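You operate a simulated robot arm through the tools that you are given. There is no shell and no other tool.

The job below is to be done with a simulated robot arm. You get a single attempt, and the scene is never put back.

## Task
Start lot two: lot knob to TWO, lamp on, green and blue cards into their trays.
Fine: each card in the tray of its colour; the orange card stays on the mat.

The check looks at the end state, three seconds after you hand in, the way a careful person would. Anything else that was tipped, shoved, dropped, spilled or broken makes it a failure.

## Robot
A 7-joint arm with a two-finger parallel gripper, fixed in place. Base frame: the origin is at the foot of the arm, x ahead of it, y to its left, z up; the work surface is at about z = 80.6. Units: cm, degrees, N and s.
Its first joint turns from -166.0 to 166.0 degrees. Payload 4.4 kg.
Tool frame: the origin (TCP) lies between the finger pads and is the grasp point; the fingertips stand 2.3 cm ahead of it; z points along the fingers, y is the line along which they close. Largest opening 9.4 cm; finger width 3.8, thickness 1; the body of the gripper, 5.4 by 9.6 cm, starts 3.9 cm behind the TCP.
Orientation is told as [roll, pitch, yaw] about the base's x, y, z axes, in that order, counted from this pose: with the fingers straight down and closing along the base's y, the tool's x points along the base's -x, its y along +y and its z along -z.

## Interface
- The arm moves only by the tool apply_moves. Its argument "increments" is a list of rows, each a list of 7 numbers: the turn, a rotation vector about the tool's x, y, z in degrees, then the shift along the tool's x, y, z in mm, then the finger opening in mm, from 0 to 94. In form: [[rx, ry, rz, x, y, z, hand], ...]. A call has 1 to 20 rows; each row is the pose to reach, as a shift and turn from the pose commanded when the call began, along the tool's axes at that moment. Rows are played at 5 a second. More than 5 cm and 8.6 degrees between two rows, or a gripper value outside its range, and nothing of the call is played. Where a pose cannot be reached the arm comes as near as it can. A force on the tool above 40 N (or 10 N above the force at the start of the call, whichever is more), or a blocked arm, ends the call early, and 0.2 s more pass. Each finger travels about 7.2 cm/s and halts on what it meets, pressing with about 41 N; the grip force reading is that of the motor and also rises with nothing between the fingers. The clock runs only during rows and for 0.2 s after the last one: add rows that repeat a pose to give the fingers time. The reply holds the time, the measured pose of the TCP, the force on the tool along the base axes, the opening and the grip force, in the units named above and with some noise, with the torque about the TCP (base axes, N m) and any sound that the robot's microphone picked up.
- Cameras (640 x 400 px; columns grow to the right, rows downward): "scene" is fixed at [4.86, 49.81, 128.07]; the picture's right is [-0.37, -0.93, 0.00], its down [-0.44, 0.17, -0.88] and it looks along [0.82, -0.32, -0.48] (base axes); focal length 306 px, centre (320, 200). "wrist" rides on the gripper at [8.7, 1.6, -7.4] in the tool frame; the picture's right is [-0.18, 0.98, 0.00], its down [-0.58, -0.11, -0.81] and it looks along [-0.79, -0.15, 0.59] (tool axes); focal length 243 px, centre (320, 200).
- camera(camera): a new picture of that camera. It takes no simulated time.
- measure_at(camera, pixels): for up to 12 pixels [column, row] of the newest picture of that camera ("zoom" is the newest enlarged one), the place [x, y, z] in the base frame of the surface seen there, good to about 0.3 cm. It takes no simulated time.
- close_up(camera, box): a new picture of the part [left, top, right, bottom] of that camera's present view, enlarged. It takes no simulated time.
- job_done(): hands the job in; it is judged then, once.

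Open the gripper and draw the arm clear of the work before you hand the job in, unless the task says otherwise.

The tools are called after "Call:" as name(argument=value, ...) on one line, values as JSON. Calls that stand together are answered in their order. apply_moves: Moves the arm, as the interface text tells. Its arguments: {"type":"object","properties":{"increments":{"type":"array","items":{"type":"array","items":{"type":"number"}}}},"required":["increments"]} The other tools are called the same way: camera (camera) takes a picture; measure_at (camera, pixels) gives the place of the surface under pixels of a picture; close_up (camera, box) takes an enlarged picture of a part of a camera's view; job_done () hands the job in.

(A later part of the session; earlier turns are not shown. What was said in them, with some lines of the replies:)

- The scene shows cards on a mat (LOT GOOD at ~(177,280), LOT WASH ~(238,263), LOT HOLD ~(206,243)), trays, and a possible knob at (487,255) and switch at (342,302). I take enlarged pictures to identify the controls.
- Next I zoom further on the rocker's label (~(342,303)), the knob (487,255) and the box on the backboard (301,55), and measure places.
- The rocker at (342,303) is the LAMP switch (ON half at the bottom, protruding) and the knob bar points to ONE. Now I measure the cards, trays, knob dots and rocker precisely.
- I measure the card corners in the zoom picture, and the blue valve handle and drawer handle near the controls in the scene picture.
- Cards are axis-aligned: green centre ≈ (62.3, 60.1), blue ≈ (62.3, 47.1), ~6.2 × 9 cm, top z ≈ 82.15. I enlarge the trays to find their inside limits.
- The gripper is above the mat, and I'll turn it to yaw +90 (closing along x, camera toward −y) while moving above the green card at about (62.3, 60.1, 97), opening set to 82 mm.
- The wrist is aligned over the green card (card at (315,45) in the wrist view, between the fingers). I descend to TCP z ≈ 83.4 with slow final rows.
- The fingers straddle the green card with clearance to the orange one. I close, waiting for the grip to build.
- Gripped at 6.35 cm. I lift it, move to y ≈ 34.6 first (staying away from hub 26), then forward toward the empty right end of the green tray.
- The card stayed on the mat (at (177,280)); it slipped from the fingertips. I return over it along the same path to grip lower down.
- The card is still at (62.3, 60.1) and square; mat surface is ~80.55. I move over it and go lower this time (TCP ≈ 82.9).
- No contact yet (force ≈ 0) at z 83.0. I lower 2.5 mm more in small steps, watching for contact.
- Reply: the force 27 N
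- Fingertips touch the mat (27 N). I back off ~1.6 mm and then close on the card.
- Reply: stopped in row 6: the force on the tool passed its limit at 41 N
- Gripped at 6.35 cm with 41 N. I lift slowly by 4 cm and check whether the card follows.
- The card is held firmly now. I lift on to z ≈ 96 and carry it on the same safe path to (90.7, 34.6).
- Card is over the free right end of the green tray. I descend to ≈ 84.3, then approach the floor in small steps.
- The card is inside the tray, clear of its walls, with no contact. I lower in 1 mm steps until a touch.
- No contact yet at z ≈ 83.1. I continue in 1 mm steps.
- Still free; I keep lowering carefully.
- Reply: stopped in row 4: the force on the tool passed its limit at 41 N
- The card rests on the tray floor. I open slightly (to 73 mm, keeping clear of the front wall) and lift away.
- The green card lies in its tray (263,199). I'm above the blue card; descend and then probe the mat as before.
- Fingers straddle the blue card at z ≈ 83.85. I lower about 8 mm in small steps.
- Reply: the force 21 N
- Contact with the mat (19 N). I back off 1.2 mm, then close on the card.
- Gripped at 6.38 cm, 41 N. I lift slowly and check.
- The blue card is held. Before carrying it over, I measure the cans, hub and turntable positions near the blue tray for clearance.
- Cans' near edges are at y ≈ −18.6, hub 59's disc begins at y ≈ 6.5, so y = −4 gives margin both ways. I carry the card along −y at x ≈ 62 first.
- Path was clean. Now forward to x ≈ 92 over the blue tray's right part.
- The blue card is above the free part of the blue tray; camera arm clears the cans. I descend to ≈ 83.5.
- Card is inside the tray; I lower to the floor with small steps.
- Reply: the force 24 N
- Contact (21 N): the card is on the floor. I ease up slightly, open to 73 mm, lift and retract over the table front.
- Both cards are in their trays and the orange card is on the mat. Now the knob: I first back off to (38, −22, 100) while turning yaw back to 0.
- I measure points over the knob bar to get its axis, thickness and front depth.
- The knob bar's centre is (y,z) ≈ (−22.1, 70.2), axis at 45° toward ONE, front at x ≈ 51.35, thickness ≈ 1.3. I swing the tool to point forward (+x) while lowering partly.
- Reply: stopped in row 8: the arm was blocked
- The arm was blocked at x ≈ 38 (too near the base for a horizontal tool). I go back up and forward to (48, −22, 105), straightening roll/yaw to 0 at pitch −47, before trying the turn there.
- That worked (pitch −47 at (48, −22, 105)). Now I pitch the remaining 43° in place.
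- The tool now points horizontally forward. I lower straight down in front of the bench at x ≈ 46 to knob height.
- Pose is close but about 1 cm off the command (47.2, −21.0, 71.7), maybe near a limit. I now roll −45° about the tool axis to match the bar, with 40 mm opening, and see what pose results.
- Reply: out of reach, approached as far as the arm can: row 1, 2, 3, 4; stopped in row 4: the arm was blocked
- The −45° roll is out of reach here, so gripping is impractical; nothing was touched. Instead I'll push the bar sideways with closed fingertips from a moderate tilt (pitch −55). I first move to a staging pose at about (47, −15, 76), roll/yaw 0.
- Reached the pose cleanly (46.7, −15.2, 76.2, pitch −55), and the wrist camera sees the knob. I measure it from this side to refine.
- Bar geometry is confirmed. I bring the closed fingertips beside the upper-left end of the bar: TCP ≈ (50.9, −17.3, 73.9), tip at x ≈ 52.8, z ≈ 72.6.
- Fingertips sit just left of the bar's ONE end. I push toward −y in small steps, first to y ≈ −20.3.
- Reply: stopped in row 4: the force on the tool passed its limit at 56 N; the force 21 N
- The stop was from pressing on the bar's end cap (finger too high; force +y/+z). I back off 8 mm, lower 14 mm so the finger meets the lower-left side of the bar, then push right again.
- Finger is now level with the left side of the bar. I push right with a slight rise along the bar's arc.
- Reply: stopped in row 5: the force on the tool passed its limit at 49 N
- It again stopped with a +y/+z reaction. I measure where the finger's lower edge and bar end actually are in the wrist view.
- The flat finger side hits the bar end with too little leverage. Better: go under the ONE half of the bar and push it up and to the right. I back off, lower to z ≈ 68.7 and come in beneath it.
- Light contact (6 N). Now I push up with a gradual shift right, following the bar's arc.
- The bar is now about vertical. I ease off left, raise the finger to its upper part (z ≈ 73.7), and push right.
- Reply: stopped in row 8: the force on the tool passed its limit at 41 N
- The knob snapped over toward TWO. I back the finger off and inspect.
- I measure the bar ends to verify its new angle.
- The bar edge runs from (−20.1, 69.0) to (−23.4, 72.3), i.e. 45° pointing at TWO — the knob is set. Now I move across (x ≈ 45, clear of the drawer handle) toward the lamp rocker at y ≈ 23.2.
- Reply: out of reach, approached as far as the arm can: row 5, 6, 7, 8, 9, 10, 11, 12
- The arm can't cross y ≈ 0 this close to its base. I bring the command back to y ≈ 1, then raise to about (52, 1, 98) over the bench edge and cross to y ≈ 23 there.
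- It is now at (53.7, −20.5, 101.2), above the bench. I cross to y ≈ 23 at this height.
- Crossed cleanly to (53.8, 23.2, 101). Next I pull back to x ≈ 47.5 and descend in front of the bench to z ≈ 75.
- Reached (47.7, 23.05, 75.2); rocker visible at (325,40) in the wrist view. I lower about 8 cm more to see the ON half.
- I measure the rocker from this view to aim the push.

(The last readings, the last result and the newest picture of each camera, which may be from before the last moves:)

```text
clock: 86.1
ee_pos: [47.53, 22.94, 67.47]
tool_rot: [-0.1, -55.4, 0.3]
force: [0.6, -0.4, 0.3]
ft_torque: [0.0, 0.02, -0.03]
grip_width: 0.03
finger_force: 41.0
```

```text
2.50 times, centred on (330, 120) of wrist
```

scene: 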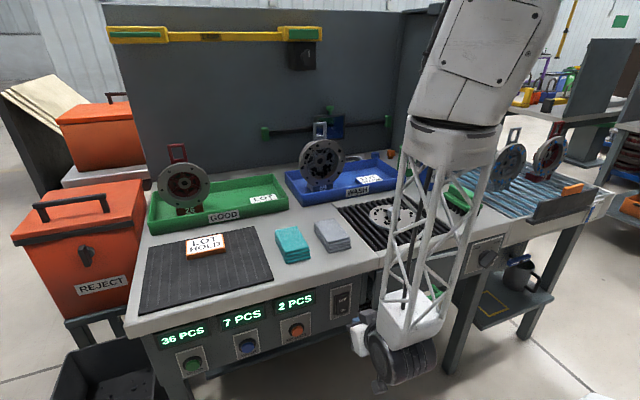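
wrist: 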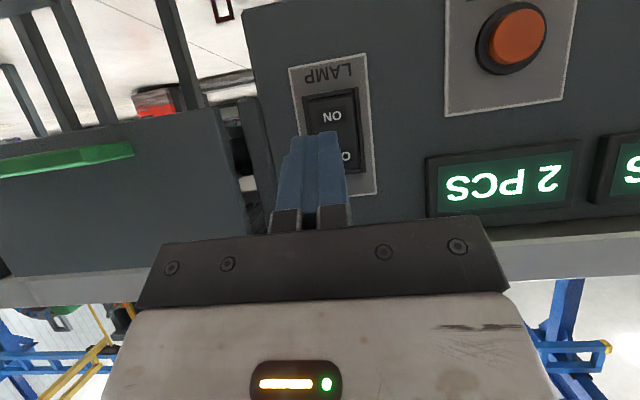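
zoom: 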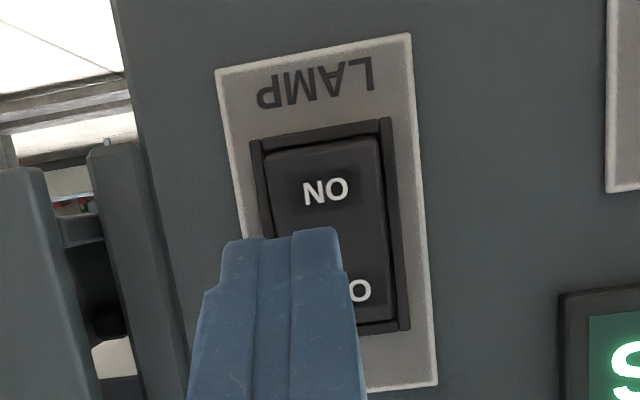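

The ON half is centred at (55.6, 23.5, 64.5), bottom at z ≈ 63. I move the closed tips in front of it: TCP ≈ (51.5, 23.5, 64.7).

Call:
apply_moves(increments=[[0, 0, 0, 0, 3, 15, 0], [0, 0, 0, 0, 5, 30, 0], [0, 0, 0, 0, 5.5, 42, 0], [0, 0, 0, 0, 5.5, 49, 0], [0, 0, 0, 0, 5.5, 49, 0]])

Call:
close_up(camera="wrist", box=[220, 60, 420, 220])

Call:
close_up(camera="scene", box=[310, 270, 390, 330])

```text
clock: 87.3
ee_pos: [51.73, 23.59, 64.48]
tool_rot: [-0.2, -55.2, 0.3]
force: [0.1, 0.4, -0.1]
ft_torque: [0.05, -0.01, 0.01]
grip_width: 0.0
finger_force: 40.6
```

```text
2.50 times, centred on (320, 140) of wrist
```

zoom: 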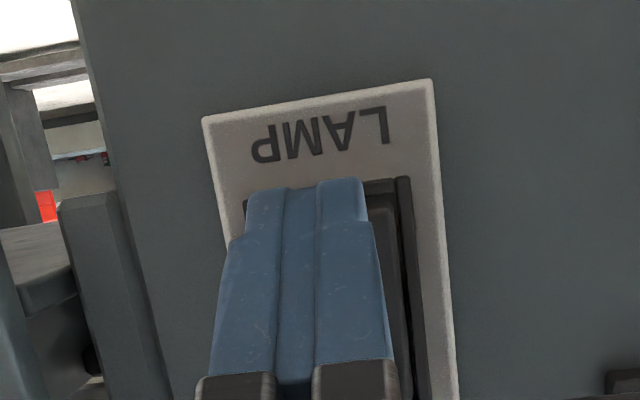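

```text
6.67 times, centred on (350, 300) of scene
```

zoom: 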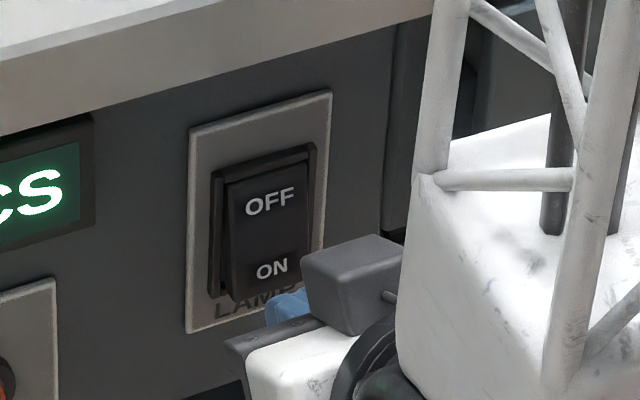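

The tips are in front of ON with no contact. Before pushing I check how close the box on the gripper's top side is to the panel.

Call:
measure_at(camera="zoom", pixels=[[325, 265], [305, 260], [350, 245], [370, 238], [345, 290], [400, 245], [290, 300], [285, 320], [390, 240]])

```text
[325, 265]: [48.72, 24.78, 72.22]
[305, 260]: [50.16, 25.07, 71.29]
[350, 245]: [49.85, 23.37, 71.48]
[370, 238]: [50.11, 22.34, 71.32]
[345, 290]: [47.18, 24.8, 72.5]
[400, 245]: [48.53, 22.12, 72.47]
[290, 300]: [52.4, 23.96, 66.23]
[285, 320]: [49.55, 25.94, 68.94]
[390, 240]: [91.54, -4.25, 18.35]
```

The box front is at x ≈ 50.4, leaving ample room. I push forward (+x) in small steps onto the ON half.

Call:
apply_moves(increments=[[0, 0, 0, -2.3, 0, 3.3, 0], [0, 0, 0, -4, 0, 5.7, 0], [0, 0, 0, -5.2, 0, 7.4, 0], [0, 0, 0, -6.3, 0, 9, 0], [0, 0, 0, -7.5, 0, 10.6, 0], [0, 0, 0, -8.6, 0, 12.3, 0], [0, 0, 0, -9.8, 0, 13.9, 0], [0, 0, 0, -10.9, 0, 15.6, 0], [0, 0, 0, -12, 0, 17.2, 0], [0, 0, 0, -13.2, 0, 18.8, 0], [0, 0, 0, -14.4, 0, 20.5, 0]])

Call:
close_up(camera="scene", box=[310, 270, 390, 330])

Call:
camera(camera="scene")

```text
clock: 89.2
ee_pos: [53.19, 23.4, 64.32]
tool_rot: [-0.4, -55.0, 0.6]
force: [-7.1, 1.9, 1.0]
ft_torque: [-0.06, -0.03, 0.05]
grip_width: 0.0
finger_force: 40.7
heard: click
stopped in row 9: the force on the tool passed its limit at 45 N (the readings are from after the stop); the commanded pose is now the measured one
```

```text
6.67 times, centred on (350, 300) of scene
```

zoom: 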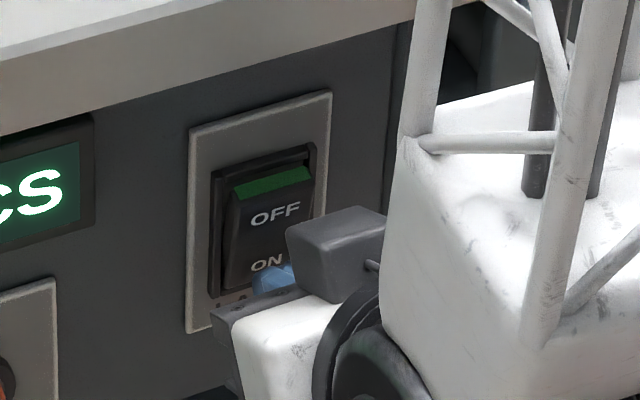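

```text
taken
```

scene: 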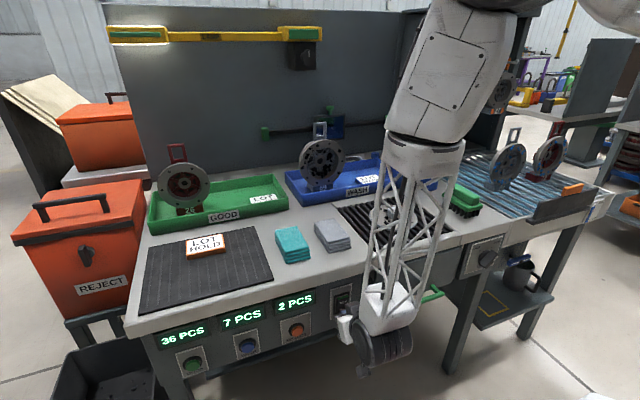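

A click was heard, the rocker shows its green ON stripe, and the lamp on the yellow bar (140,35) is lit. I back straight off and then raise.

Call:
apply_moves(increments=[[0, 0, 0, 8, 0, -12, 0], [0, 0, 0, 20, 0, -29, 0], [0, 0, 0, 31, 0, -45, 0], [0, 0, 0, 0, 0, -67, 0], [0, 0, 0, -33, 0, -90, 0], [0, 0, 0, -66, 0, -113, 0], [0, 0, 0, -99, 0, -136, 0], [0, 0, 0, -132, 0, -159, 0], [0, 0, 0, -165, 0, -182, 0], [0, 0, 0, -198, 0, -205, 0], [0, 0, 0, -231, 0, -228, 0], [0, 0, 0, -264, 0, -251, 0], [0, 0, 0, -264, 0, -251, 0]])

Call:
camera(camera="scene")

Call:
close_up(camera="scene", box=[310, 270, 390, 330])

Call:
close_up(camera="scene", box=[100, 10, 340, 160])

```text
clock: 92.0
ee_pos: [47.7, 23.52, 100.54]
tool_rot: [-0.4, -55.1, 0.6]
force: [-0.4, -0.9, -0.8]
ft_torque: [0.0, 0.0, 0.0]
grip_width: 0.0
finger_force: 40.5
```

```text
taken
```

scene: 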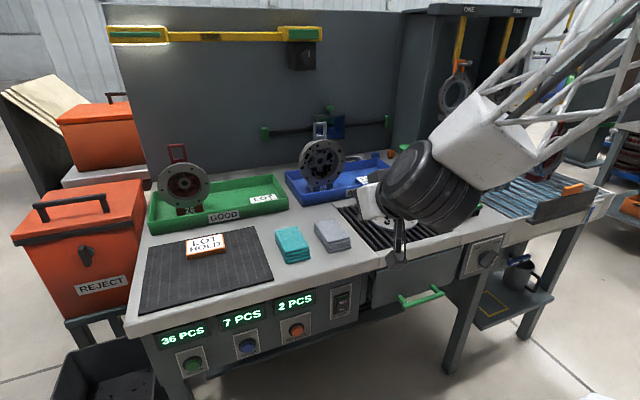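

```text
6.67 times, centred on (350, 300) of scene
```

zoom: 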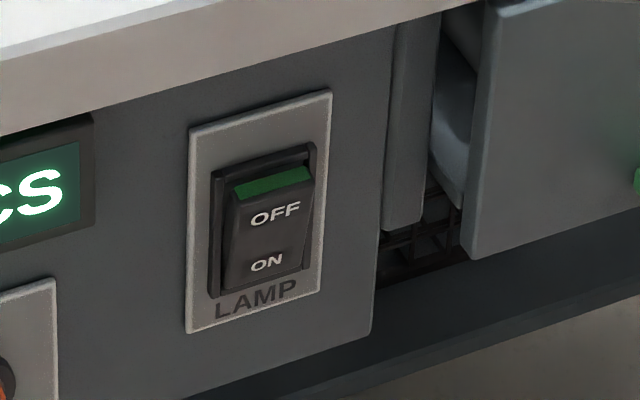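

```text
2.67 times, centred on (220, 85) of scene
```

zoom: 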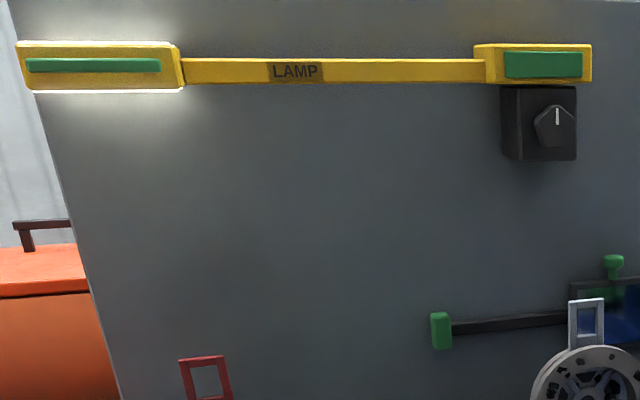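

The lamp is lit and the rocker is ON. I open the gripper, raise a little further, and do a final check of the knob, cards and mat.

Call:
apply_moves(increments=[[0, 0, 0, -20, 0, -14, 20], [0, 0, 0, -45, 0, -32, 50], [0, 0, 0, -70, 0, -49, 80], [0, 0, 0, -82, 0, -57, 80], [0, 0, 0, -82, 0, -57, 80]])

Call:
camera(camera="scene")

Call:
close_up(camera="scene", box=[457, 235, 521, 275])

Call:
close_up(camera="scene", box=[130, 140, 430, 310])

Call:
camera(camera="wrist")

```text
clock: 93.2
ee_pos: [47.72, 23.65, 110.52]
tool_rot: [-0.5, -55.1, 0.6]
force: [0.1, -0.9, -1.1]
ft_torque: [0.01, 0.0, -0.01]
grip_width: 7.98
finger_force: 0.1
```

```text
taken
```

scene: 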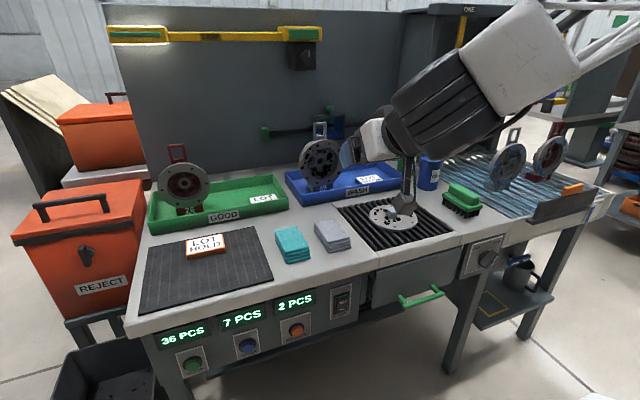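

```text
10.00 times, centred on (489, 255) of scene
```

zoom: 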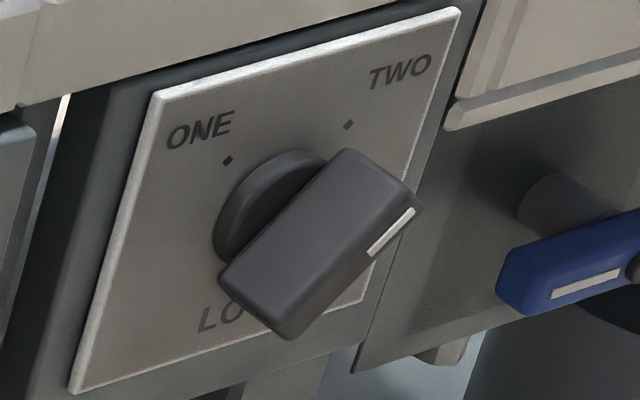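

```text
2.13 times, centred on (280, 225) of scene
```

zoom: 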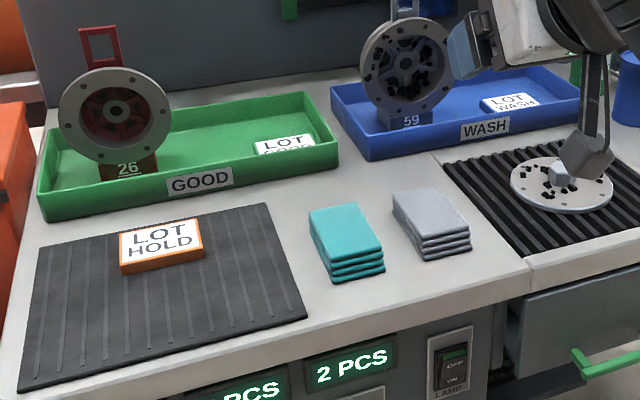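

```text
taken
```

wrist: 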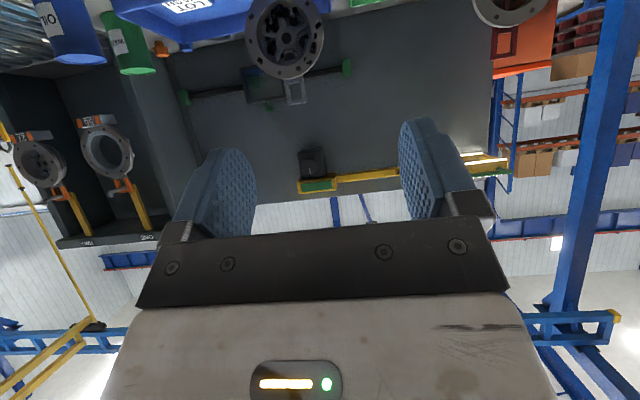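

Lot two is ready to hand in:
- **Knob:** it points at TWO, with the bar's measured edge at exactly 45°.
- **Lamp:** it is lit and the rocker is on ON.
- **Cards:** the green and blue cards lie in their trays, and the orange card is still on the mat.
- **Arm:** it is clear of the work with the gripper open.

Nothing else looks moved, so I hand the job in.

Call:
job_done()

```text
The job is handed in.
```

Lot two is started and handed in, and the last pictures before hand-in show everything in place:

- **Lot knob:** it points at TWO. I couldn't reach a pose to grip it, so I pushed it round with the closed fingertips until it snapped into place.
- **Lamp:** the rocker is on ON, it clicked when pressed, and the lamp on the yellow bar is lit.
- **Cards:** the green card is in the GOOD tray and the blue card is in the WASH tray. The orange card was not touched and is still on the mat. The green card slipped out of the first grip while still on the mat, and the second, lower grip held.
- **Rest of the bench:** nothing else looks tipped, shoved or dropped. The arm is clear of the work with the gripper open.
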